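You operate a simulated robot arm through the tools that you are given. There is no shell and no other tool. Be economical: measure what you need, move in short steps, check, and stop when the job is done.

You are at the controls of a simulated robot arm. One attempt, no reset.

TASK
Fit the white hump mould on its stand, tighten the thumb screw and lay the thick clay disc on top.
Fine: Down over the steel pin. Leave the other hump mould where it is.

Only the result counts: the job must be done as asked and must still hold three seconds after the hand-in. Knocking over, shifting, dropping, spilling or breaking anything else fails it.

THE ROBOT
A 7-joint arm with a two-finger parallel gripper, fixed in place. Base frame: the origin is at the foot of the arm, x ahead of it, y to its left, z up; the work surface is at about z = 890. Units: mm, degrees, N and s.
With the tool pointing down near the work surface it reaches from about 240 to 680 mm from the base axis. Its first joint turns from -66.0 to 66.0 degrees. Payload 2.4 kg.
The tool frame sits at the grasp point between the pads (the TCP): z along the fingers, y along the line on which they close. The tips reach 30 mm beyond it. Largest opening 94 mm; finger width 28, thickness 10; the body of the gripper, 50 by 96 mm, starts 55 mm behind the TCP.
Orientation is that of the tool frame in the base frame, as a unit quaternion [x, y, z, w]. With the fingers straight down and closing along the base's y, the tool's x points along the base's -x, its y along +y and its z along -z.

THE INTERFACE
- The arm moves only by the tool arm_command. Its argument "moves" is a list of rows, each a list of 7 numbers: the turn, a rotation vector about the tool's x, y, z in degrees, then the shift along the tool's x, y, z in mm, then the closure, from 0 (fully open) to 1 (shut). In form: [[wx, wy, wz, dx, dy, dz, gripper], ...]. A call has 1 to 20 rows; each row shifts and turns the commanded pose from where the row before left it, along the tool's axes as they then stand. Rows are played at 5 a second. More than 50 mm and 8.6 degrees between two rows, or a gripper value outside its range, and nothing of the call is played. A pose out of reach is approached as far as the arm can. The call stops where the force on the tool passes 40 N (or 10 N more than at its start, if that is more) or the arm is blocked; 0.2 s more then pass. Each finger travels about 153 mm/s and halts on what it meets, pressing with about 34 N; the grip force reading is that of the motor and also rises with nothing between the fingers. The clock runs only during rows and for 0.2 s after the last one: add rows that do not move to give the fingers time. It gives the time, the measured TCP pose, the force on the tool (base axes), the opening and the grip force at its end, in the units of the frame above (readings bear some noise).
- Cameras (640 x 400 px; columns grow to the right, rows downward): "scene" is fixed at [25.1, 460.5, 1455.5]; the picture's right is [-0.86, -0.51, 0.00], its down [-0.25, 0.42, -0.88] and it looks along [0.45, -0.75, -0.48] (base axes); focal length 354 px, centre (320, 200). "wrist" rides on the gripper at [-37, 0, -58] in the tool frame; the picture's right is [0.00, -1.00, 0.00], its down [0.97, 0.00, -0.24] and it looks along [0.24, 0.00, 0.97] (tool axes); focal length 218 px, centre (320, 200). There is no depth. A picture from a camera that has moved, and an enlarged one, comes with that camera's place and axes in the base frame and with its lens.
- get_image(camera): a new picture of that camera. The clock stands still meanwhile.
- inspect(camera, box): a new picture of the part [left, top, right, bottom] of that camera's present view, enlarged. The clock stands still meanwhile.
- hand_in(): hands the job in; it is judged then, once.

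Work in short steps. Places have to be worked out from the pictures, the camera data and where the tool is seen: move nearer, look again, correct. Check each grasp and each placing, and mend what went wrong. You have 120 turns and 64 pictures in all, those below and enlarged ones among them. Open the gripper and draw the arm clear of the work before you hand the job in, unless the task says otherwise; then end with one line.

The tools are called after "Call:" as a command line: name --pt "numbers of a row" for each row, then --argument value for the rest, lists and objects as JSON in quotes. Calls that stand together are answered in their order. arm_command: Moves the arm, as the interface text tells. Its arguments: {"type":"object","properties":{"moves":{"type":"array","items":{"type":"array","items":{"type":"number"}}}},"required":["moves"]} The other tools are called the same way: get_image (camera) takes a picture; inspect (camera, box) takes an enlarged picture of a part of a camera's view; hand_in () hands the job in.

At the start:

```text
time_s: 0.0
position: [320.4, -231.3, 1211.5]
ee_rot: [0.0, 1.0, 0.0, 0.0]
contact_force: [-0.8, 0.0, 0.1]
width: 94.0
grasp_force: 0.0
```

scene: 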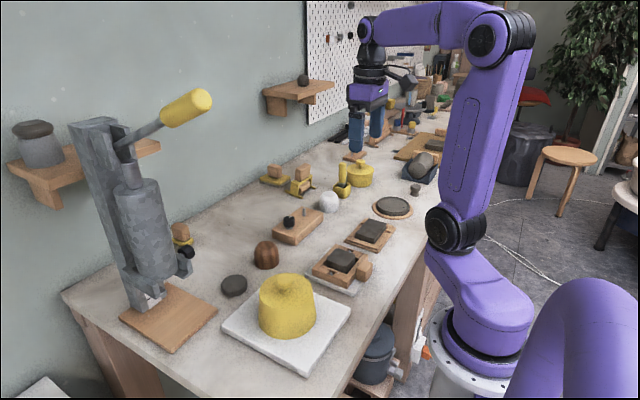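
wrist: 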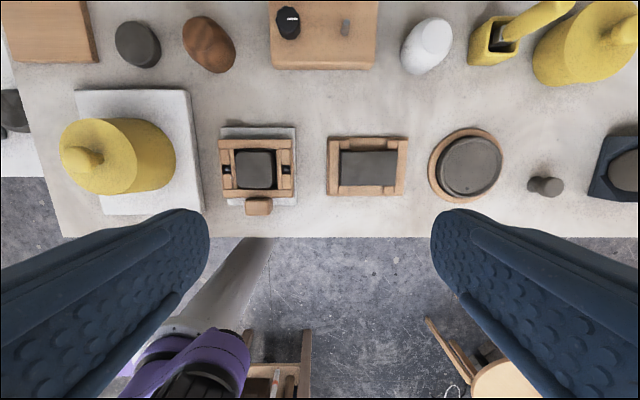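

I'll look closely at the candidate objects first.

Call:
inspect --camera "wrist" --box '[80, 0, 480, 220]'

Call:
inspect --camera "scene" --box '[210, 150, 450, 310]'

```text
1.60 times, centred on (280, 110) of wrist
camera zoom: at [357.1, -231.5, 1269.8], right [0.0, -1.0, 0.0], down [-0.97, 0.0, 0.24], along [-0.24, 0.0, -0.97], focal length 349 px, centre (384, 344)
```

zoom: 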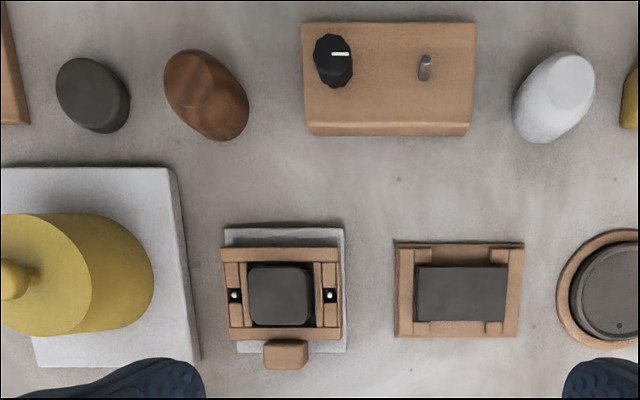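

```text
2.50 times, centred on (330, 230) of scene
camera zoom: at [25.1, 460.5, 1455.5], right [-0.86, -0.51, 0.0], down [-0.25, 0.42, -0.88], along [0.45, -0.75, -0.48], focal length 885 px, centre (295, 125)
```

zoom: 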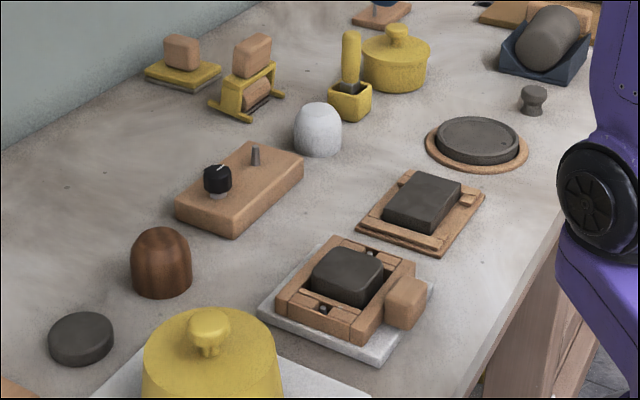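

White hump is near (496,-382), the stand pin near (508,-266), the knob near (507,-189), the clay disc near (501,36). I move above the stand/hump area for a closer view.

Call:
arm_command --pt "0 0 0 -30 -20 20 0" --pt "0 0 0 -30 -20 20 0" --pt "0 0 0 -30 -20 20 0" --pt "0 0 0 -30 -20 20 0" --pt "0 0 0 -20 -20 20 0"

Call:
get_image --camera "wrist"

```text
time_s: 1.2
position: [458.5, -331.6, 1111.8]
ee_rot: [0.0, 1.0, 0.0, 0.0]
contact_force: [1.0, 0.5, -0.8]
width: 94.1
grasp_force: 0.1
```

```text
59 pictures are left
camera wrist: at [497.2, -332.5, 1170.0], right [0.0, -1.0, 0.0], down [-0.97, 0.0, 0.24], along [-0.24, 0.0, -0.97], focal length 218 px, centre (320, 200)
```

wrist: 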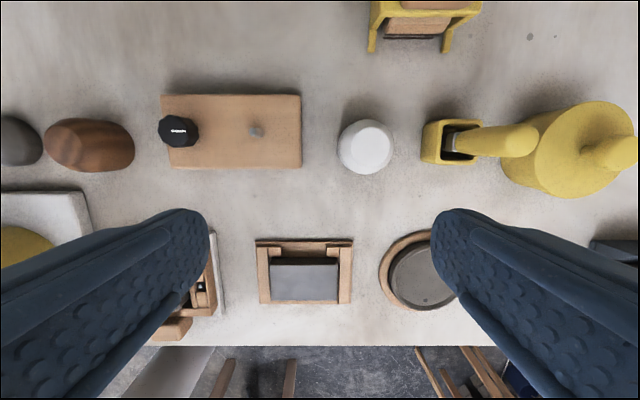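

Call:
inspect --camera "wrist" --box '[140, 70, 420, 200]'

Call:
inspect --camera "scene" --box '[265, 175, 365, 250]'

Call:
inspect --camera "scene" --box '[205, 175, 425, 310]'

```text
2.29 times, centred on (280, 135) of wrist
camera zoom: at [497.2, -332.5, 1170.0], right [0.0, -1.0, 0.0], down [-0.97, 0.0, 0.24], along [-0.24, 0.0, -0.97], focal length 499 px, centre (411, 349)
```

zoom: 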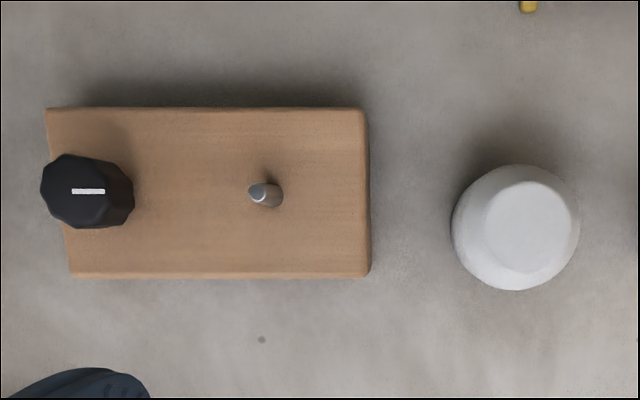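

```text
5.33 times, centred on (315, 212) of scene
camera zoom: at [25.1, 460.6, 1455.5], right [-0.86, -0.51, 0.0], down [-0.25, 0.42, -0.88], along [0.45, -0.75, -0.48], focal length 1888 px, centre (347, 133)
```

zoom: 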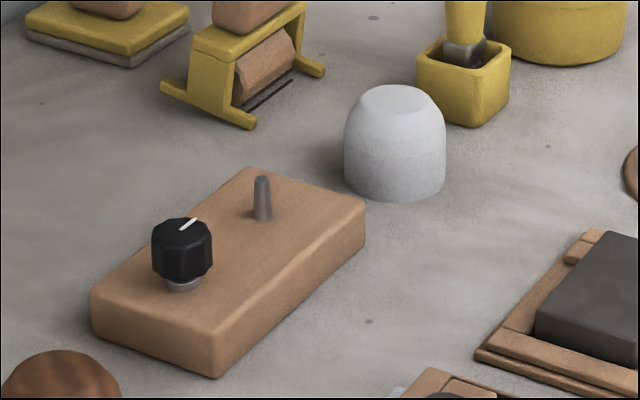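

```text
2.91 times, centred on (315, 242) of scene
camera zoom: at [25.1, 460.6, 1455.5], right [-0.86, -0.51, 0.0], down [-0.25, 0.42, -0.88], along [0.45, -0.75, -0.48], focal length 1030 px, centre (334, 76)
```

zoom: 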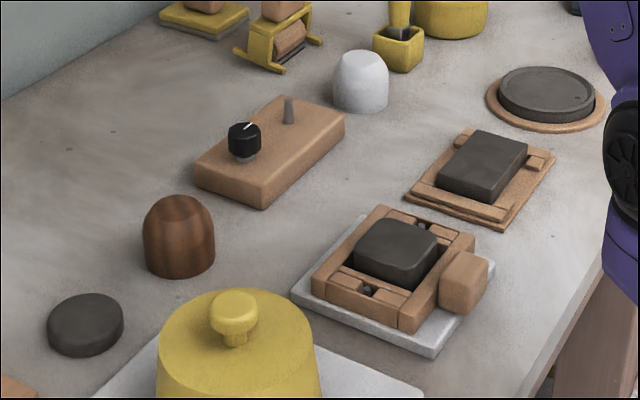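

The left disc (about 60 mm wide, ~15 mm thick) is the thick one; the right is a thin, wide one. I position above the white hump, around (496,-385).

Call:
arm_command --pt "0 0 0 -12.5 -18 35 0" --pt "0 0 0 -12.5 -18 35 0" --pt "0 0 0 -12.5 -17.4 35 0" --pt "0 0 0 0 0 0 0"

Call:
get_image --camera "wrist"

```text
time_s: 2.2
position: [496.9, -385.5, 1006.9]
ee_rot: [0.001, 1.0, 0.0, 0.0]
contact_force: [0.0, 0.3, 0.9]
width: 94.3
grasp_force: 0.1
```

```text
55 pictures are left
camera wrist: at [534.5, -385.3, 1064.6], right [0.0, -1.0, 0.0], down [-0.97, 0.0, 0.24], along [-0.24, 0.0, -0.97], focal length 218 px, centre (320, 200)
```

wrist: 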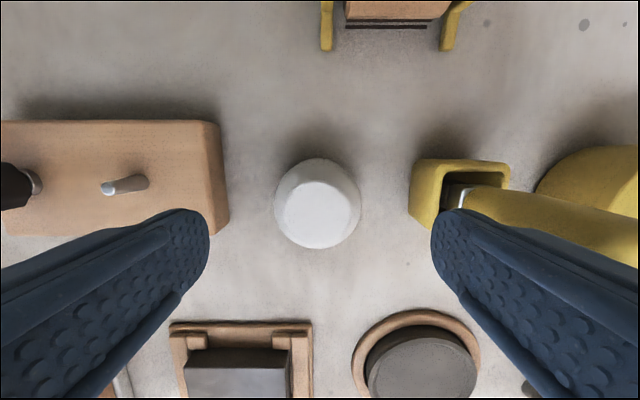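

Full opening along y would nearly touch the yellow box, so I rotate the gripper 90° about its axis to close along x.

Call:
arm_command --pt "0 0 8.2 0 0 0 0" --pt "0 0 8.2 0 0 0 0" --pt "0 0 8.2 0 0 0 0" --pt "0 0 8.2 0 0 0 0" --pt "0 0 8.2 0 0 0 0" --pt "0 0 8.2 0 0 0 0" --pt "0 0 8.2 0 0 0 0" --pt "0 0 8.2 0 0 0 0" --pt "0 0 8.2 0 0 0 0" --pt "0 0 8.2 0 0 0 0" --pt "0 0 8 0 0 0 0" --pt "0 0 0 0 0 0 0"

Call:
get_image --camera "wrist"

```text
time_s: 4.8
position: [495.9, -384.1, 1006.8]
ee_rot: [0.708, 0.706, -0.001, 0.0]
contact_force: [1.0, 0.3, 0.2]
width: 94.0
grasp_force: 0.1
```

```text
54 pictures are left
camera wrist: at [497.6, -422.0, 1064.9], right [-1.0, 0.0, 0.0], down [0.0, 0.97, 0.24], along [0.0, 0.24, -0.97], focal length 218 px, centre (320, 200)
```

wrist: 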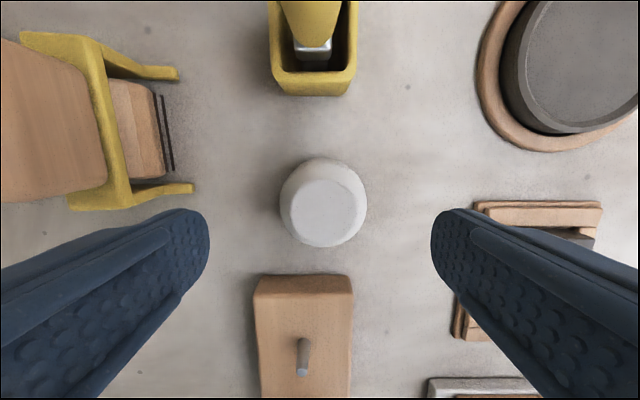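

The hump sits at about (494.5,-385). I descend to tips ~4 mm above the table and close.

Call:
arm_command --pt "0 0 0 -1 -1 30 0" --pt "0 0 0 0 0 30 0" --pt "0 0 0 0 0 21 0" --pt "0 0 0 0 0 0 0"

Call:
get_image --camera "wrist"

Call:
inspect --camera "scene" --box '[265, 135, 425, 235]'

```text
time_s: 5.8
position: [495.2, -385.9, 923.8]
ee_rot: [0.707, 0.707, 0.001, 0.001]
contact_force: [-0.6, -0.1, -0.4]
width: 93.9
grasp_force: 0.0
```

```text
53 pictures are left
camera wrist: at [496.5, -423.1, 983.2], right [-1.0, 0.0, 0.0], down [0.0, 0.97, 0.24], along [0.0, 0.24, -0.97], focal length 218 px, centre (320, 200)
```

wrist: 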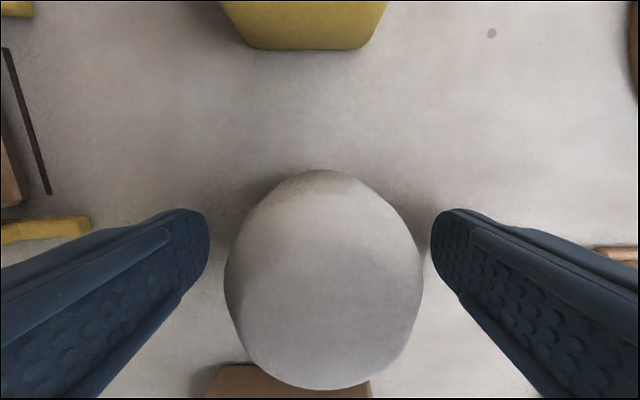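

```text
4.00 times, centred on (345, 185) of scene
camera zoom: at [25.1, 460.5, 1455.5], right [-0.86, -0.51, 0.0], down [-0.25, 0.42, -0.88], along [0.45, -0.75, -0.48], focal length 1416 px, centre (220, 260)
```

zoom: 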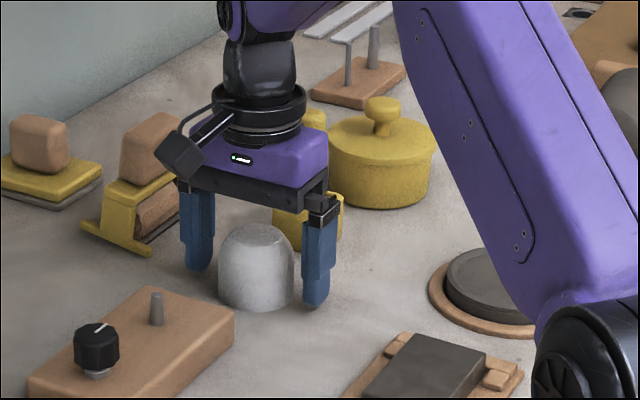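

Gripper straddles the hump well. Shift 1 mm in -x and close.

Call:
arm_command --pt "0 0 0 0 -1 0 0.1" --pt "0 0 0 0 0 0 0.2" --pt "0 0 0 0 0 0 0.3" --pt "0 0 0 0 0 0 0.4" --pt "0 0 0 0 0 0 0.6" --pt "0 0 0 0 0 0 1" --pt "0 0 0 0 0 0 1"

Call:
get_image --camera "wrist"

```text
time_s: 7.4
position: [494.5, -384.7, 926.2]
ee_rot: [0.707, 0.707, 0.0, 0.0]
contact_force: [-1.7, 0.6, 0.0]
width: 61.3
grasp_force: 33.9
```

```text
51 pictures are left
camera wrist: at [495.4, -423.0, 983.4], right [-1.0, 0.0, 0.0], down [0.0, 0.97, 0.24], along [0.0, 0.24, -0.97], focal length 218 px, centre (320, 200)
```

wrist: 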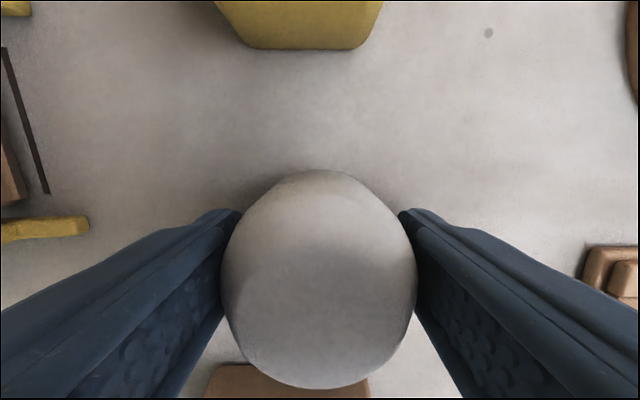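

Grip is firm (61 mm). I lift and move to a place where the wrist camera is straight above the pin to measure it exactly.

Call:
arm_command --pt "0 0 0 0 0 30 1" --pt "0 0 0 0 0 0 1"

```text
time_s: 7.7
position: [496.4, -387.9, 923.6]
ee_rot: [0.707, 0.707, 0.001, 0.006]
contact_force: [-0.2, -0.8, 8.0]
width: 60.4
grasp_force: 33.8
stopped in row 1: the force on the tool passed its limit (the readings are from after the stop); the commanded pose is now the measured one
```

I sent the wrong sign (pressing down); it stopped at once. Now lift upward (tool −z).

Call:
arm_command --pt "0 0 0 0 0 -10 1" --pt "0 0 0 0 0 -30 1" --pt "0 0 0 0 0 -50 1" --pt "0 0 0 0 0 0 1"

Call:
get_image --camera "wrist"

Call:
inspect --camera "scene" --box '[265, 100, 425, 235]'

```text
time_s: 8.7
position: [495.7, -386.3, 1011.7]
ee_rot: [0.707, 0.707, -0.001, 0.004]
contact_force: [-0.5, -0.1, -1.6]
width: 59.8
grasp_force: 33.9
```

```text
50 pictures are left
camera wrist: at [497.3, -423.7, 1070.2], right [-1.0, 0.0, -0.01], down [0.0, 0.97, 0.24], along [0.01, 0.24, -0.97], focal length 218 px, centre (320, 200)
```

wrist: 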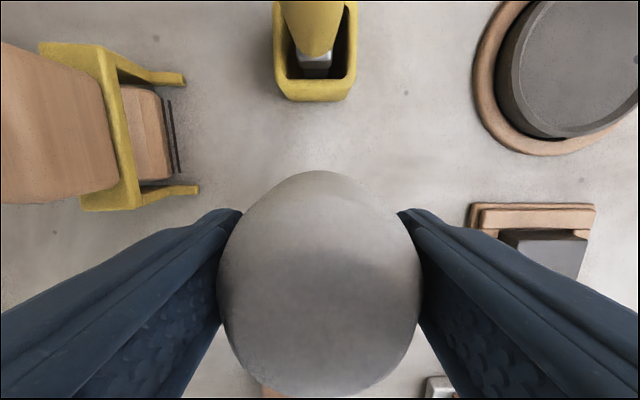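

```text
2.96 times, centred on (345, 168) of scene
camera zoom: at [25.2, 460.5, 1455.5], right [-0.86, -0.51, 0.0], down [-0.25, 0.42, -0.88], along [0.45, -0.75, -0.48], focal length 1049 px, centre (246, 296)
```

zoom: 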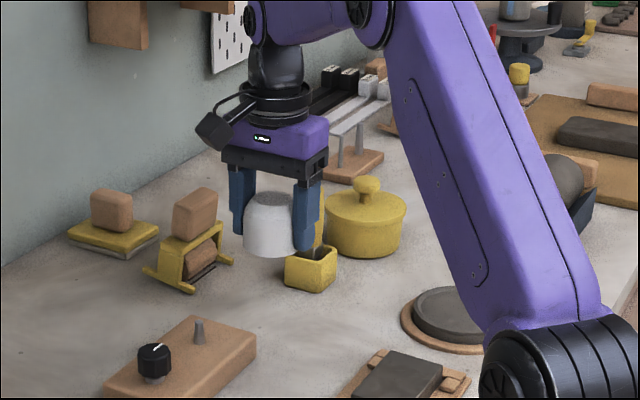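

Hump is lifted and held. Level the 0.5° tilt and carry it toward (511,-228), placing the camera above the pin.

Call:
arm_command --pt "0.5 0 0 40 4 -8 1" --pt "0 0 0 40 4 0 1" --pt "0 0 0 40 4 0 1" --pt "0 0 0 38 4 0 1" --pt "0 0 0 0 0 0 1" --pt "0 0 0 0 0 0 1"

Call:
get_image --camera "wrist"

```text
time_s: 10.1
position: [513.2, -228.2, 1018.7]
ee_rot: [0.707, 0.707, -0.002, 0.001]
contact_force: [0.3, 0.1, -1.2]
width: 59.9
grasp_force: 33.3
```

```text
48 pictures are left
camera wrist: at [513.7, -265.3, 1076.9], right [-1.0, 0.0, 0.0], down [0.0, 0.97, 0.23], along [0.0, 0.23, -0.97], focal length 218 px, centre (320, 200)
```

wrist: 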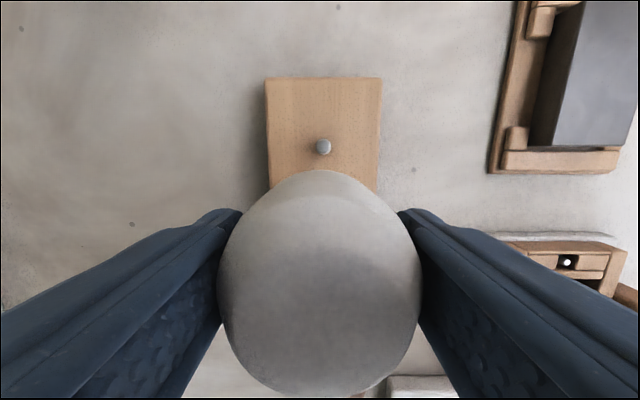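

Call:
inspect --camera "wrist" --box '[260, 70, 390, 180]'

Call:
inspect --camera "wrist" --box '[200, 150, 440, 400]'

```text
3.64 times, centred on (325, 125) of wrist
camera zoom: at [513.7, -265.3, 1076.9], right [-1.0, 0.0, 0.0], down [0.0, 0.97, 0.23], along [0.0, 0.23, -0.97], focal length 794 px, centre (302, 473)
```

zoom: 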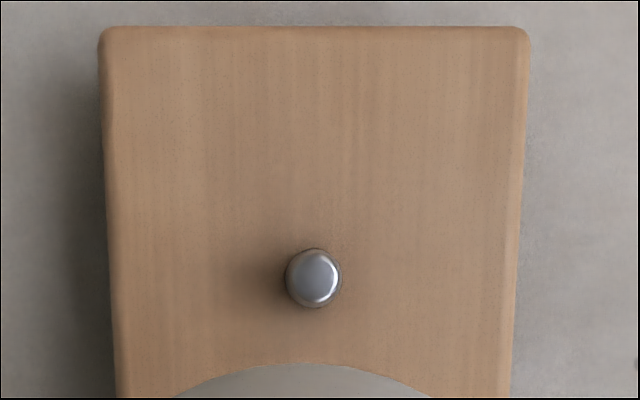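

```text
1.60 times, centred on (320, 275) of wrist
camera zoom: at [513.7, -265.3, 1076.9], right [-1.0, 0.0, 0.0], down [0.0, 0.97, 0.23], along [0.0, 0.23, -0.97], focal length 349 px, centre (320, 80)
```

zoom: 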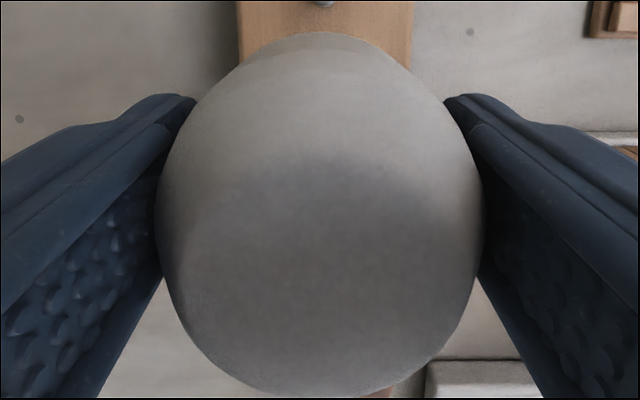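

Pin lies 2 mm in −x and 37 mm in −y of the TCP, and the hump's centre is ~2.7 mm in +y of the TCP. I move over the pin and descend partly, then check with the scene camera.

Call:
arm_command --pt "0 0 0 -20 -1 0 1" --pt "0 0 0 -19.8 -1.1 0 1" --pt "0 0 0 0 0 20 1" --pt "0 0 0 0 0 10 1" --pt "0 0 0 0 0 0 1" --pt "0 0 0 0 0 0 1"

Call:
inspect --camera "scene" --box '[260, 140, 370, 250]'

```text
time_s: 11.5
position: [509.6, -268.6, 989.6]
ee_rot: [0.707, 0.707, -0.003, 0.001]
contact_force: [-0.4, 0.4, -1.9]
width: 60.1
grasp_force: 33.9
```

```text
3.64 times, centred on (315, 195) of scene
camera zoom: at [25.2, 460.5, 1455.5], right [-0.86, -0.51, 0.0], down [-0.25, 0.42, -0.88], along [0.45, -0.75, -0.48], focal length 1287 px, centre (338, 218)
```

zoom: 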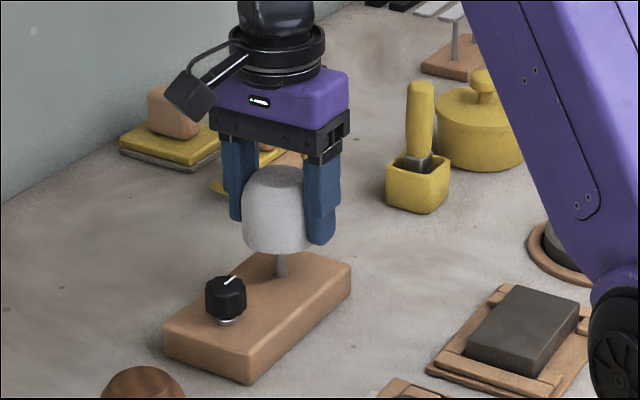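

Call:
inspect --camera "scene" --box '[280, 178, 330, 220]'

```text
9.52 times, centred on (305, 199) of scene
camera zoom: at [25.2, 460.5, 1455.5], right [-0.86, -0.51, 0.0], down [-0.25, 0.42, -0.88], along [0.45, -0.75, -0.48], focal length 3372 px, centre (463, 210)
```

zoom: 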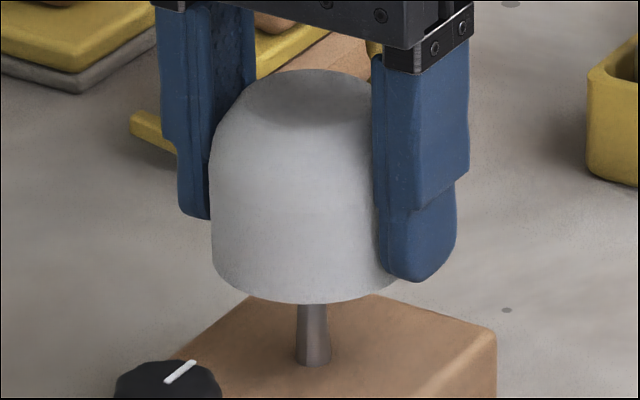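

Column comparison suggests the hump is ~1 mm too far in −x; correct this and descend in small steps.

Call:
arm_command --pt "0 0 0 0.2 1 0 1" --pt "0 0 0 0 0 5 1" --pt "0 0 0 0 0 5 1" --pt "0 0 0 0 0 4 1" --pt "0 0 0 0 0 4 1" --pt "0 0 0 0 0 0 1"

Call:
inspect --camera "scene" --box '[280, 178, 330, 220]'

```text
time_s: 12.9
position: [511.6, -268.5, 970.9]
ee_rot: [0.707, 0.707, -0.002, 0.001]
contact_force: [-0.1, -1.1, -2.1]
width: 59.8
grasp_force: 33.9
```

```text
9.52 times, centred on (305, 199) of scene
camera zoom: at [25.2, 460.5, 1455.5], right [-0.86, -0.51, 0.0], down [-0.25, 0.42, -0.88], along [0.45, -0.75, -0.48], focal length 3372 px, centre (463, 210)
```

zoom: 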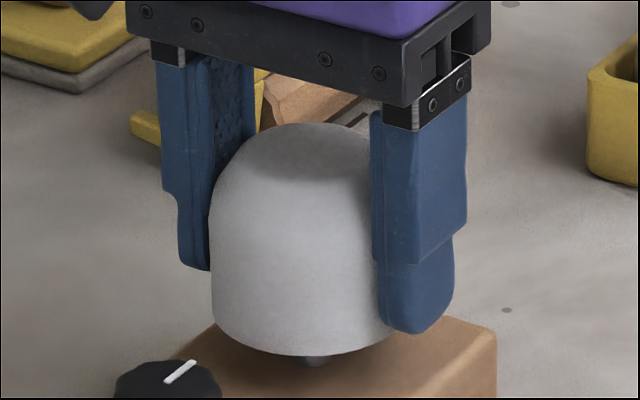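

No contact yet; continue down in small steps.

Call:
arm_command --pt "0 0 0 0 0 3 1" --pt "0 0 0 0 0 3 1" --pt "0 0 0 0 0 3 1" --pt "0 0 0 0 0 3 1" --pt "0 0 0 0 0 0 1"

Call:
inspect --camera "scene" --box '[280, 178, 330, 220]'

```text
time_s: 14.1
position: [511.5, -270.2, 958.2]
ee_rot: [0.707, 0.707, -0.003, 0.001]
contact_force: [-0.5, -0.1, -2.1]
width: 59.8
grasp_force: 33.9
```

```text
9.52 times, centred on (305, 199) of scene
camera zoom: at [25.2, 460.5, 1455.5], right [-0.86, -0.51, 0.0], down [-0.25, 0.42, -0.88], along [0.45, -0.75, -0.48], focal length 3372 px, centre (463, 210)
```

zoom: 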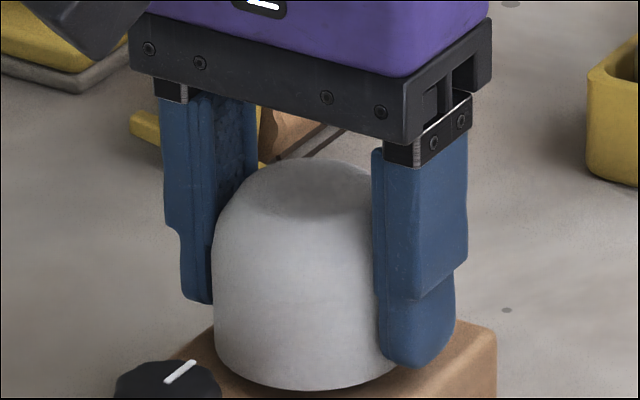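

It goes down without resistance, so the pin is in the hole. Continue to the seat.

Call:
arm_command --pt "0 0 0 0 0 2 1" --pt "0 0 0 0 0 2 1" --pt "0 0 0 0 0 2 1" --pt "0 0 0 0 0 0 1"

Call:
inspect --camera "scene" --box '[280, 185, 330, 227]'

```text
time_s: 15.1
position: [510.7, -267.2, 953.2]
ee_rot: [0.707, 0.707, -0.002, 0.002]
contact_force: [-0.4, 0.0, -0.4]
width: 60.3
grasp_force: 34.0
```

```text
9.52 times, centred on (305, 206) of scene
camera zoom: at [25.1, 460.6, 1455.5], right [-0.86, -0.51, 0.0], down [-0.25, 0.42, -0.88], along [0.45, -0.75, -0.48], focal length 3372 px, centre (463, 143)
```

zoom: 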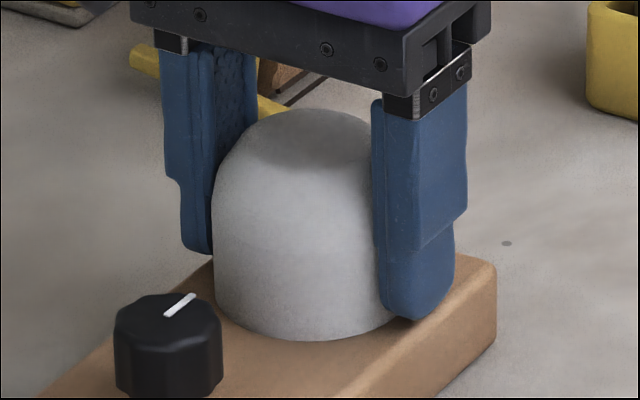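

Force began to change slightly; go on 1 mm at a time.

Call:
arm_command --pt "0 0 0 0 0 1 1" --pt "0 0 0 0 0 1 1" --pt "0 0 0 0 0 0 1"

```text
time_s: 15.9
position: [510.2, -267.7, 952.6]
ee_rot: [0.707, 0.707, -0.003, 0.002]
contact_force: [-9.8, 6.5, 30.6]
width: 60.0
grasp_force: 34.0
```

Contact at 30 N: seated. Relieve the load and open gently.

Call:
arm_command --pt "0 0 0 0 0 -1.5 1" --pt "0 0 0 0 0 0 0.33" --pt "0 0 0 0 0 0 0.3" --pt "0 0 0 0 0 0 0.2" --pt "0 0 0 0 0 0 0.1" --pt "0 0 0 0 0 0 0"

Call:
arm_command --pt "0 0 0 0 0 -30 0" --pt "0 0 0 0 0 -40 0" --pt "0 0 0 0 0 0 0"

Call:
inspect --camera "scene" --box '[280, 185, 330, 227]'

Call:
get_image --camera "wrist"

```text
time_s: 17.3
position: [510.5, -267.6, 952.9]
ee_rot: [0.707, 0.707, -0.003, 0.001]
contact_force: [-0.1, 0.1, 0.2]
width: 94.0
grasp_force: 0.1
```

```text
time_s: 18.1
position: [509.9, -267.4, 1022.2]
ee_rot: [0.707, 0.707, -0.003, 0.002]
contact_force: [0.3, -0.6, 0.0]
width: 93.9
grasp_force: 0.0
```

```text
9.52 times, centred on (305, 206) of scene
camera zoom: at [25.1, 460.5, 1455.5], right [-0.86, -0.51, 0.0], down [-0.25, 0.42, -0.88], along [0.45, -0.75, -0.48], focal length 3372 px, centre (463, 143)
```

zoom: 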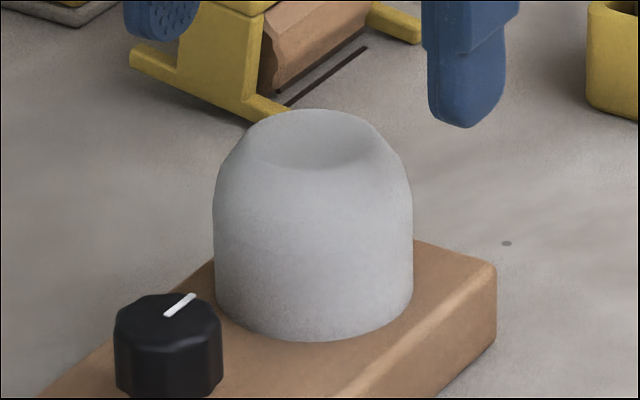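

```text
39 pictures are left
camera wrist: at [511.3, -304.7, 1081.2], right [-1.0, 0.0, 0.0], down [0.0, 0.97, 0.24], along [0.0, 0.24, -0.97], focal length 218 px, centre (320, 200)
```

wrist: 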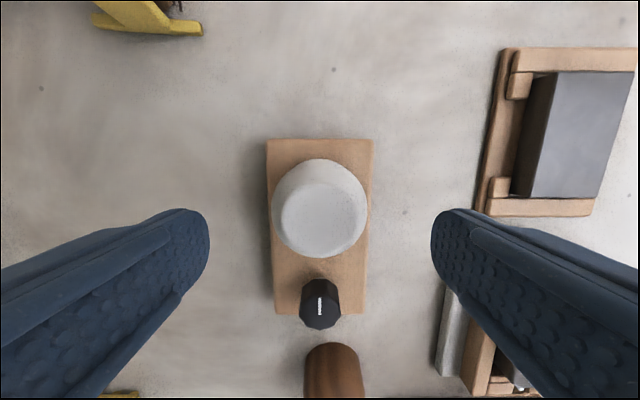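

The hump sits flush on the stand. Now I move above the thumb screw (about (511,-197)) for a close look.

Call:
arm_command --pt "0 0 0 35 0 0 0" --pt "0 0 0 35 1 0 0" --pt "0 0 0 0 0 0 0" --pt "0 0 0 0 0 0 0"

Call:
get_image --camera "wrist"

Call:
inspect --camera "scene" --box '[270, 200, 320, 242]'

```text
time_s: 19.1
position: [511.5, -196.4, 1022.3]
ee_rot: [0.707, 0.707, -0.003, 0.001]
contact_force: [0.5, 0.1, 0.3]
width: 93.9
grasp_force: 0.0
```

```text
38 pictures are left
camera wrist: at [512.8, -234.5, 1080.6], right [-1.0, 0.0, 0.0], down [0.0, 0.97, 0.23], along [0.0, 0.23, -0.97], focal length 218 px, centre (320, 200)
```

wrist: 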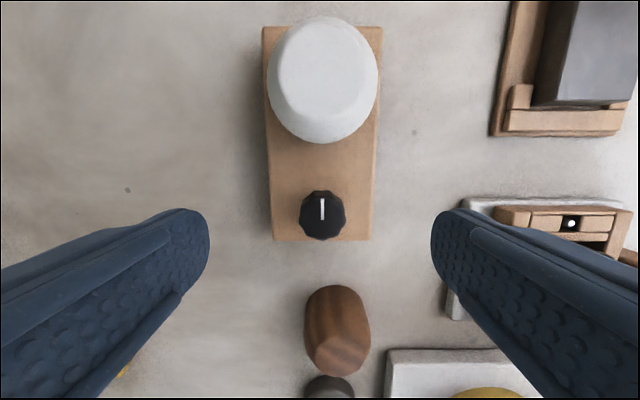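

```text
9.52 times, centred on (295, 221) of scene
camera zoom: at [25.1, 460.6, 1455.5], right [-0.86, -0.51, 0.0], down [-0.25, 0.42, -0.88], along [0.45, -0.75, -0.48], focal length 3372 px, centre (558, 0)
```

zoom: 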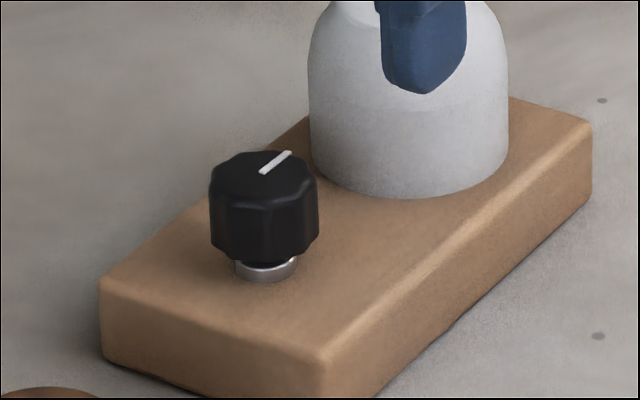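

Knob is ~1 mm in −x and ~2.7 mm in +y of the TCP. I shift, then pre-rotate −45° so there's room to turn clockwise, narrowing the fingers to ~60 mm.

Call:
arm_command --pt "0 0 0 2.7 -1.2 0 0.36" --pt "0 0 -8 0 0 10 0.36" --pt "0 0 -8 0 0 10 0.36" --pt "0 0 -8 0 0 5 0.36" --pt "0 0 -8 0 0 0 0.36" --pt "0 0 -8 0 0 0 0.36" --pt "0 0 -5 0 0 0 0.36" --pt "0 0 0 0 0 0 0.36"

Call:
get_image --camera "wrist"

```text
time_s: 20.9
position: [510.5, -196.0, 997.6]
ee_rot: [0.382, 0.924, -0.002, 0.0]
contact_force: [-0.7, -0.5, 0.2]
width: 60.1
grasp_force: 0.2
```

```text
36 pictures are left
camera wrist: at [538.0, -221.9, 1055.2], right [-0.71, -0.71, 0.01], down [-0.69, 0.69, 0.24], along [-0.17, 0.16, -0.97], focal length 218 px, centre (320, 200)
```

wrist: 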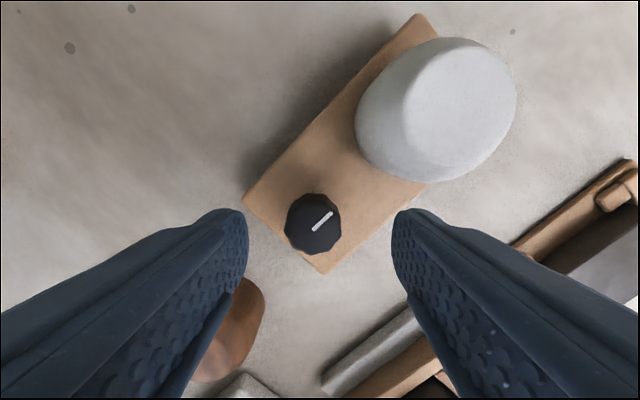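

Call:
inspect --camera "wrist" --box '[270, 180, 370, 270]'

```text
4.44 times, centred on (320, 225) of wrist
camera zoom: at [538.0, -221.9, 1055.2], right [-0.71, -0.71, 0.01], down [-0.69, 0.69, 0.24], along [-0.17, 0.16, -0.97], focal length 970 px, centre (320, 89)
```

zoom: 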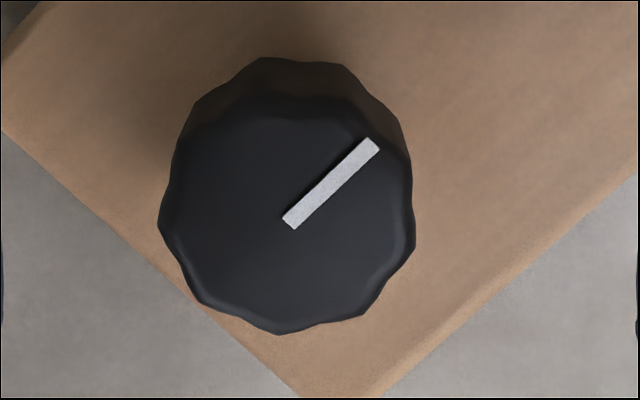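

Top face centre gives an offset of about (+4.2, +3.8) mm in the tool frame. Correct, go half down, look again.

Call:
arm_command --pt "0 0 0 4.2 3.8 0 0.36" --pt "0 0 0 0 0 15 0.36" --pt "0 0 0 0 0 0 0.36"

Call:
get_image --camera "wrist"

```text
time_s: 21.7
position: [509.6, -190.5, 981.5]
ee_rot: [0.382, 0.924, -0.003, 0.0]
contact_force: [-0.4, -1.0, -0.8]
width: 60.2
grasp_force: 0.1
```

```text
34 pictures are left
camera wrist: at [537.4, -216.1, 1040.1], right [-0.71, -0.71, 0.01], down [-0.69, 0.69, 0.24], along [-0.17, 0.16, -0.97], focal length 218 px, centre (320, 200)
```

wrist: 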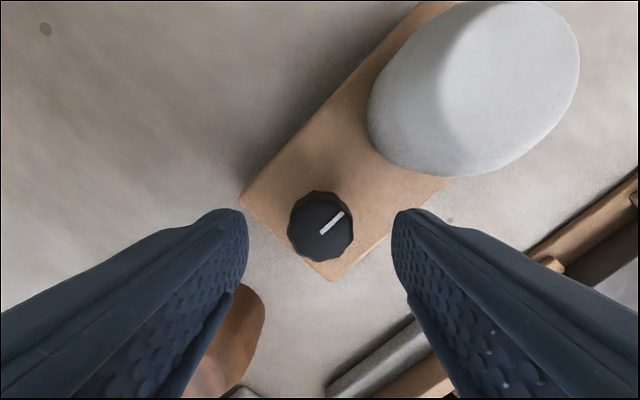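

Aligned. Descend to z≈954 and close on the knob.

Call:
arm_command --pt "0 0 0 0.5 0 14 0.36" --pt "0 0 0 0 0 13 0.36" --pt "0 0 0 0 0 0 0.36"

Call:
inspect --camera "scene" --box '[260, 185, 330, 243]'

Call:
get_image --camera "wrist"

```text
time_s: 22.5
position: [509.6, -189.9, 955.2]
ee_rot: [0.382, 0.924, -0.003, -0.001]
contact_force: [-0.9, -0.4, 1.0]
width: 60.2
grasp_force: 0.1
```

```text
6.90 times, centred on (295, 214) of scene
camera zoom: at [25.1, 460.5, 1455.5], right [-0.86, -0.51, 0.0], down [-0.25, 0.42, -0.88], along [0.45, -0.75, -0.48], focal length 2442 px, centre (492, 103)
```

zoom: 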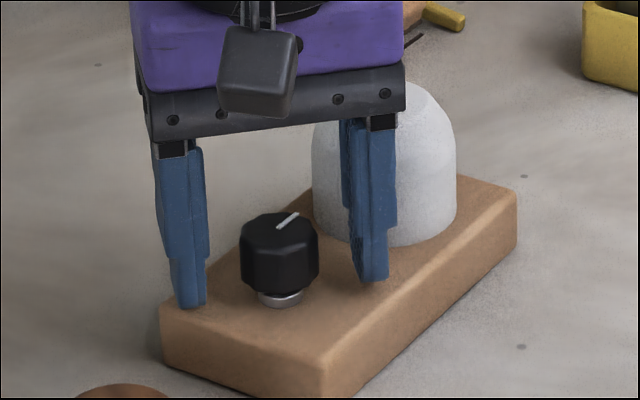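

```text
32 pictures are left
camera wrist: at [537.1, -216.0, 1012.8], right [-0.71, -0.71, 0.01], down [-0.69, 0.69, 0.24], along [-0.17, 0.16, -0.97], focal length 218 px, centre (320, 200)
```

wrist: 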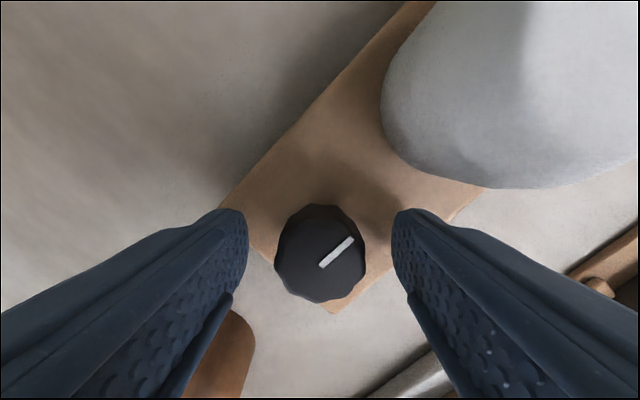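

Well placed. Shift −1 mm in tool x and close on the knob.

Call:
arm_command --pt "0 0 0 -1 0 0 0.45" --pt "0 0 0 0 0 0 0.55" --pt "0 0 0 0 0 0 0.62" --pt "0 0 0 0 0 0 0.7" --pt "0 0 0 0 0 0 1" --pt "0 0 0 0 0 0 1"

```text
time_s: 23.9
position: [509.5, -190.4, 954.6]
ee_rot: [0.382, 0.924, -0.002, -0.001]
contact_force: [0.0, -0.1, -0.6]
width: 29.7
grasp_force: 44.6
```

Knob is gripped at 29.7 mm. Turn clockwise 30° and check.

Call:
arm_command --pt "0 0 7.5 0 0 0 1" --pt "0 0 7.5 0 0 0 1" --pt "0 0 7.5 0 0 0 1" --pt "0 0 7.5 0 0 0 1" --pt "0 0 0 0 0 0 1"

Call:
get_image --camera "wrist"

```text
time_s: 25.1
position: [509.0, -191.6, 954.9]
ee_rot: [0.609, 0.793, -0.003, 0.0]
contact_force: [-1.5, -3.2, -2.8]
width: 29.6
grasp_force: 44.9
```

```text
31 pictures are left
camera wrist: at [520.9, -226.7, 1013.1], right [-0.97, -0.26, 0.0], down [-0.25, 0.94, 0.24], along [-0.06, 0.23, -0.97], focal length 218 px, centre (320, 200)
```

wrist: 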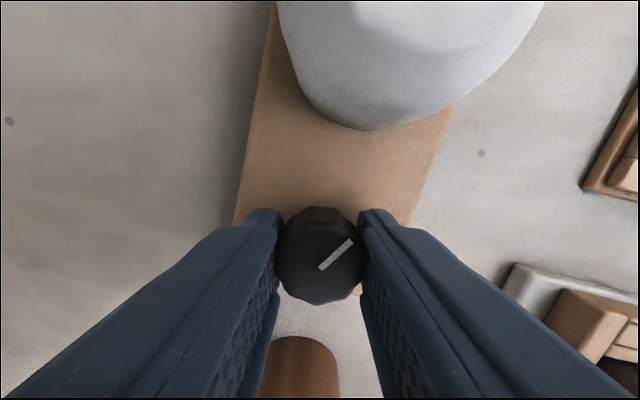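

The knob turns with the gripper. Continue another 60°.

Call:
arm_command --pt "0 0 7.5 0 0 0 1" --pt "0 0 7.5 0 0 0 1" --pt "0 0 7.5 0 0 0 1" --pt "0 0 7.5 0 0 0 1" --pt "0 0 7.5 0 0 0 1" --pt "0 0 7.5 0 0 0 1" --pt "0 0 7.5 0 0 0 1" --pt "0 0 7.5 0 0 0 1" --pt "0 0 0 0 0 0 1"

Call:
get_image --camera "wrist"

```text
time_s: 27.1
position: [509.9, -190.8, 954.3]
ee_rot: [0.924, 0.381, -0.003, 0.0]
contact_force: [-15.2, -0.5, 5.5]
width: 29.9
grasp_force: 45.2
```

```text
30 pictures are left
camera wrist: at [484.7, -216.9, 1013.2], right [-0.71, 0.71, 0.0], down [0.69, 0.69, 0.23], along [0.17, 0.16, -0.97], focal length 218 px, centre (320, 200)
```

wrist: 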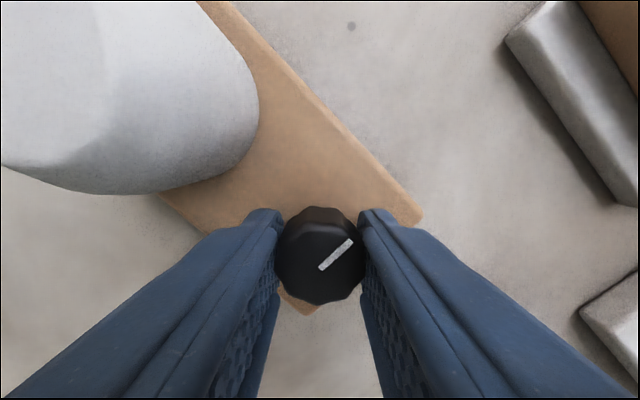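

90° turned, still following. A 15 N side load indicates a small off-centre; I trim by ~0.7 mm in −x and continue.

Call:
arm_command --pt "0 0 0 -0.5 -0.5 0 1" --pt "0 0 7.5 0 0 0 1" --pt "0 0 7.5 0 0 0 1" --pt "0 0 7.5 0 0 0 1" --pt "0 0 7.5 0 0 0 1" --pt "0 0 0 0 0 0 1"

Call:
get_image --camera "wrist"

```text
time_s: 28.5
position: [510.9, -189.2, 955.0]
ee_rot: [0.991, 0.131, -0.001, 0.003]
contact_force: [2.9, 1.9, -5.1]
width: 29.5
grasp_force: 44.8
```

```text
29 pictures are left
camera wrist: at [476.0, -199.7, 1013.2], right [-0.26, 0.97, 0.0], down [0.94, 0.25, 0.24], along [0.23, 0.06, -0.97], focal length 218 px, centre (320, 200)
```

wrist: 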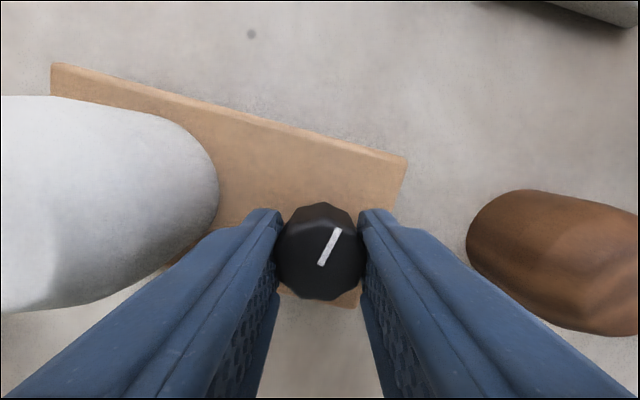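

The marker lagged ~20°: the knob turned ~100° then slipped, suggesting it's near its stop. I open slightly, swing back and regrip to test/tighten further.

Call:
arm_command --pt "0 0 0 0 0 0 0.55" --pt "0 0 0 0 0 0 0.55" --pt "0 0 -8 0 0 0 0.55" --pt "0 0 -8 0 0 0 0.55" --pt "0 0 -8 0 0 0 0.55" --pt "0 0 -8 0 0 0 0.55" --pt "0 0 -8 0 0 0 0.55" --pt "0 0 -8 0 0 0 0.55" --pt "0 0 -8 0 0 0 0.55" --pt "0 0 -8 0 0 0 0.55" --pt "0 0 -6 0 0 0 0.55" --pt "0 0 0 0 0 0 0.55"

Call:
get_image --camera "wrist"

```text
time_s: 31.1
position: [511.2, -191.2, 956.4]
ee_rot: [0.736, 0.677, -0.002, 0.001]
contact_force: [0.2, 0.6, -0.3]
width: 42.2
grasp_force: 0.0
```

```text
28 pictures are left
camera wrist: at [507.8, -227.8, 1013.3], right [-1.0, 0.09, 0.0], down [0.08, 0.97, 0.23], along [0.02, 0.23, -0.97], focal length 218 px, centre (320, 200)
```

wrist: 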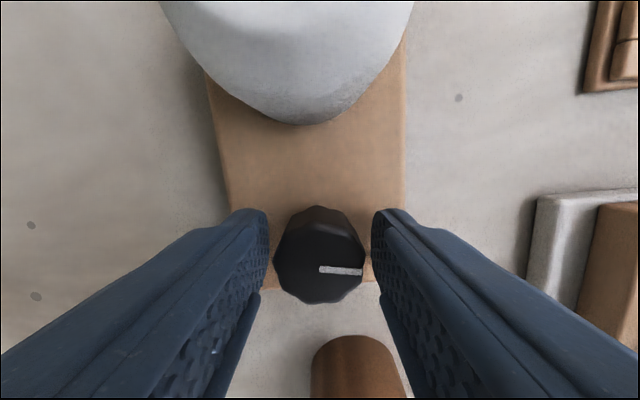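

Marker now points to −x (~99° turned). Regrip and turn clockwise again.

Call:
arm_command --pt "0 0 0 0 0 0 0.7" --pt "0 0 0 0 0 0 1" --pt "0 0 0 0 0 0 1" --pt "0 0 7 0 0 0 1" --pt "0 0 7 0 0 0 1" --pt "0 0 7 0 0 0 1" --pt "0 0 0 0 0 0 1"

Call:
get_image --camera "wrist"

```text
time_s: 32.7
position: [510.4, -191.4, 954.3]
ee_rot: [0.849, 0.528, -0.002, 0.001]
contact_force: [0.9, 0.7, 1.7]
width: 29.7
grasp_force: 44.5
```

```text
27 pictures are left
camera wrist: at [494.8, -223.9, 1013.2], right [-0.9, 0.44, 0.0], down [0.43, 0.87, 0.23], along [0.1, 0.21, -0.97], focal length 218 px, centre (320, 200)
```

wrist: 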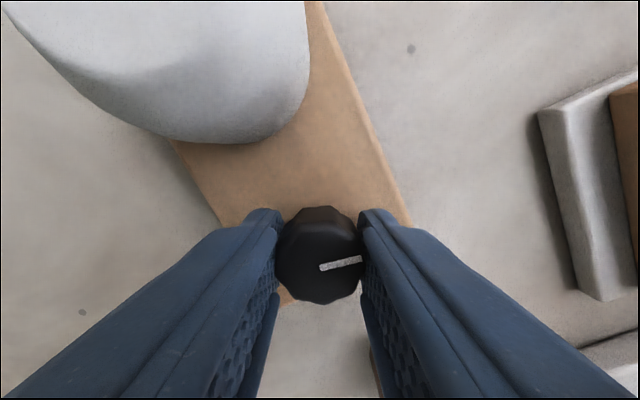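

Marker is at ~104° – it slipped again. One more push to confirm it's at its stop.

Call:
arm_command --pt "0 0 7 0 0 0 1" --pt "0 0 7 0 0 0 1" --pt "0 0 7 0 0 0 1" --pt "0 0 0 0 0 0 1"

Call:
get_image --camera "wrist"

```text
time_s: 33.7
position: [509.2, -190.3, 954.8]
ee_rot: [0.93, 0.367, -0.002, 0.001]
contact_force: [1.3, -1.8, -0.4]
width: 29.7
grasp_force: 45.7
```

```text
26 pictures are left
camera wrist: at [483.9, -215.8, 1013.0], right [-0.68, 0.73, 0.0], down [0.71, 0.66, 0.23], along [0.17, 0.16, -0.97], focal length 218 px, centre (320, 200)
```

wrist: 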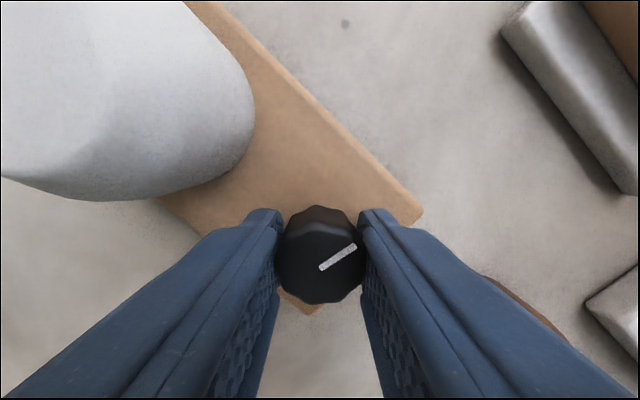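

The marker stayed at ~104°, so the screw is hard against its stop: tight. Open a little and lift off.

Call:
arm_command --pt "0 0 0 0 0 0 0.6" --pt "0 0 0 0 0 0 0.55" --pt "0 0 0 0 0 -20 0.55" --pt "0 0 0 0 0 -40 0.55" --pt "0 0 0 0 0 -40 0.3" --pt "0 0 0 0 0 0 0"

Call:
arm_command --pt "0 0 -8 0 0 0 0" --pt "0 0 -8 0 0 0 0" --pt "0 0 -8 0 0 0 0" --pt "0 0 -8 0 0 0 0" --pt "0 0 -8 0 0 0 0" --pt "0 0 -8 0 0 0 0" --pt "0 0 -8 0 0 0 0" --pt "0 0 -8 0 0 0 0" --pt "0 0 -8 0 0 0 0" --pt "0 0 -8 0 0 0 0" --pt "0 0 -8 0 0 0 0" --pt "0 0 -8 0 0 0 0" --pt "0 0 -8 0 0 0 0" --pt "0 0 -8 0 0 0 0" --pt "0 0 -8 0 0 0 0" --pt "0 0 -8 0 0 0 0" --pt "0 0 -8 0 0 0 0" --pt "0 0 -1 0 0 0 0" --pt "0 0 0 0 0 0 0"

```text
time_s: 35.1
position: [509.4, -189.3, 1056.5]
ee_rot: [0.931, 0.366, -0.002, 0.002]
contact_force: [0.2, -1.2, -0.1]
width: 94.0
grasp_force: 0.0
```

```text
time_s: 39.1
position: [510.0, -190.1, 1054.0]
ee_rot: [0.0, 1.0, -0.002, -0.001]
contact_force: [-0.5, -0.1, 1.2]
width: 94.0
grasp_force: 0.0
```

Now travel toward the clay disc, stopping at y≈0 for a look.

Call:
arm_command --pt "0 0 0 2 48 0 0" --pt "0 0 0 2 48 0 0" --pt "0 0 0 2 48 0 0" --pt "0 0 0 2 46 0 0" --pt "0 0 0 0 0 0 0"

Call:
get_image --camera "wrist"

Call:
get_image --camera "scene"

```text
time_s: 40.3
position: [501.5, 1.1, 1052.8]
ee_rot: [0.0, 1.0, -0.002, 0.0]
contact_force: [0.2, 0.5, -0.1]
width: 94.1
grasp_force: 0.0
```

```text
25 pictures are left
camera wrist: at [539.4, 0.5, 1111.8], right [0.0, -1.0, 0.01], down [-0.97, 0.0, 0.24], along [-0.24, -0.01, -0.97], focal length 218 px, centre (320, 200)
```

wrist: 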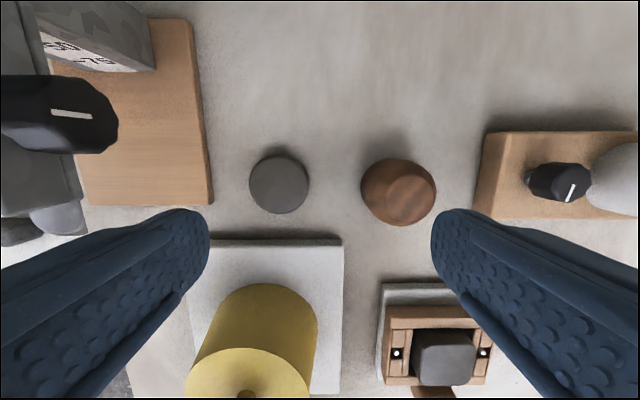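

```text
24 pictures are left
```

scene: 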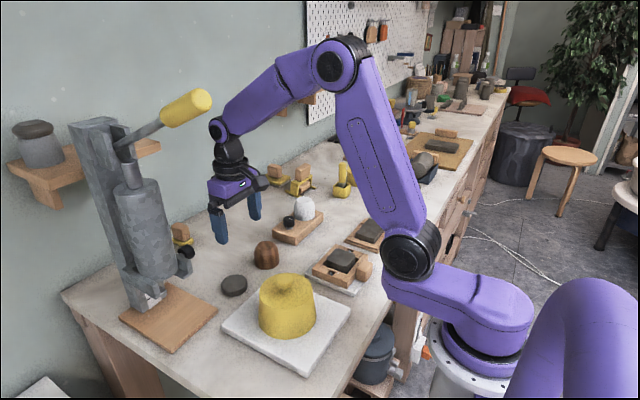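

Disc is near (502, 38), 58 mm wide. To stay below the extruder's lever I first descend to z≈985, then shift to the disc.

Call:
arm_command --pt "0 0 0 0 0 35 0" --pt "0 0 0 0 0 33 0" --pt "0 0 0 0 19 0 0" --pt "0 0 0 -0.5 18 0 0" --pt "0 0 0 0 0 0 0"

Call:
get_image --camera "wrist"

```text
time_s: 41.5
position: [502.7, 37.1, 985.0]
ee_rot: [0.0, 1.0, -0.002, -0.002]
contact_force: [0.3, 0.2, -0.2]
width: 93.9
grasp_force: 0.2
```

```text
23 pictures are left
camera wrist: at [540.6, 35.9, 1043.7], right [0.0, -1.0, 0.01], down [-0.97, 0.0, 0.24], along [-0.24, -0.01, -0.97], focal length 218 px, centre (320, 200)
```

wrist: 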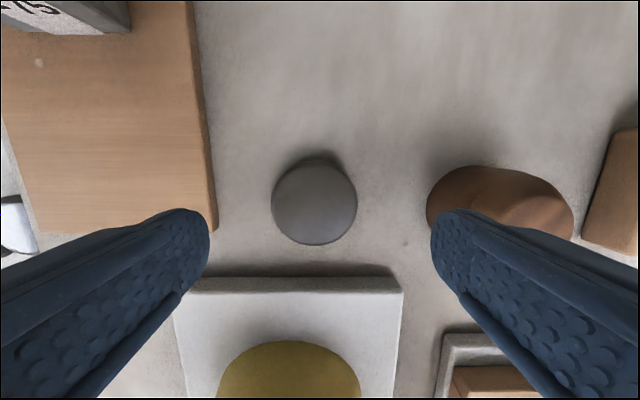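

Disc is ~4 mm further in +y. I narrow the opening to ~78 mm (wooden board near the left finger) and descend.

Call:
arm_command --pt "0 0 0 0.3 3.7 0 0.17" --pt "0 0 0 0 0 25 0.17" --pt "0 0 0 0 0 25 0.17" --pt "0 0 0 0 0 10 0.17" --pt "0 0 0 0 0 0 0.17"

Call:
get_image --camera "wrist"

```text
time_s: 42.7
position: [503.3, 39.9, 926.7]
ee_rot: [0.001, 1.0, -0.003, -0.001]
contact_force: [-0.9, -0.6, -0.2]
width: 77.9
grasp_force: 0.1
```

```text
22 pictures are left
camera wrist: at [540.3, 38.8, 983.6], right [0.0, -1.0, 0.01], down [-0.97, 0.0, 0.24], along [-0.24, -0.01, -0.97], focal length 218 px, centre (320, 200)
```

wrist: 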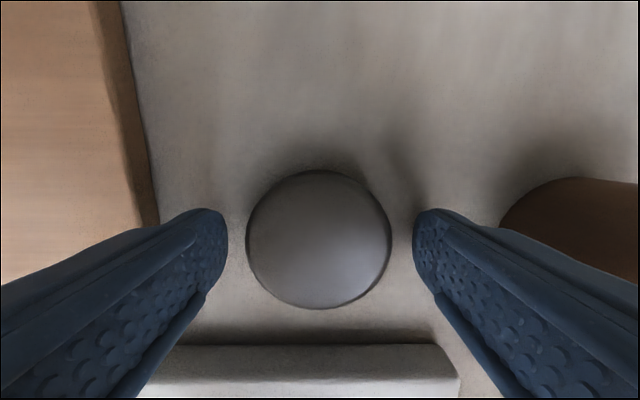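

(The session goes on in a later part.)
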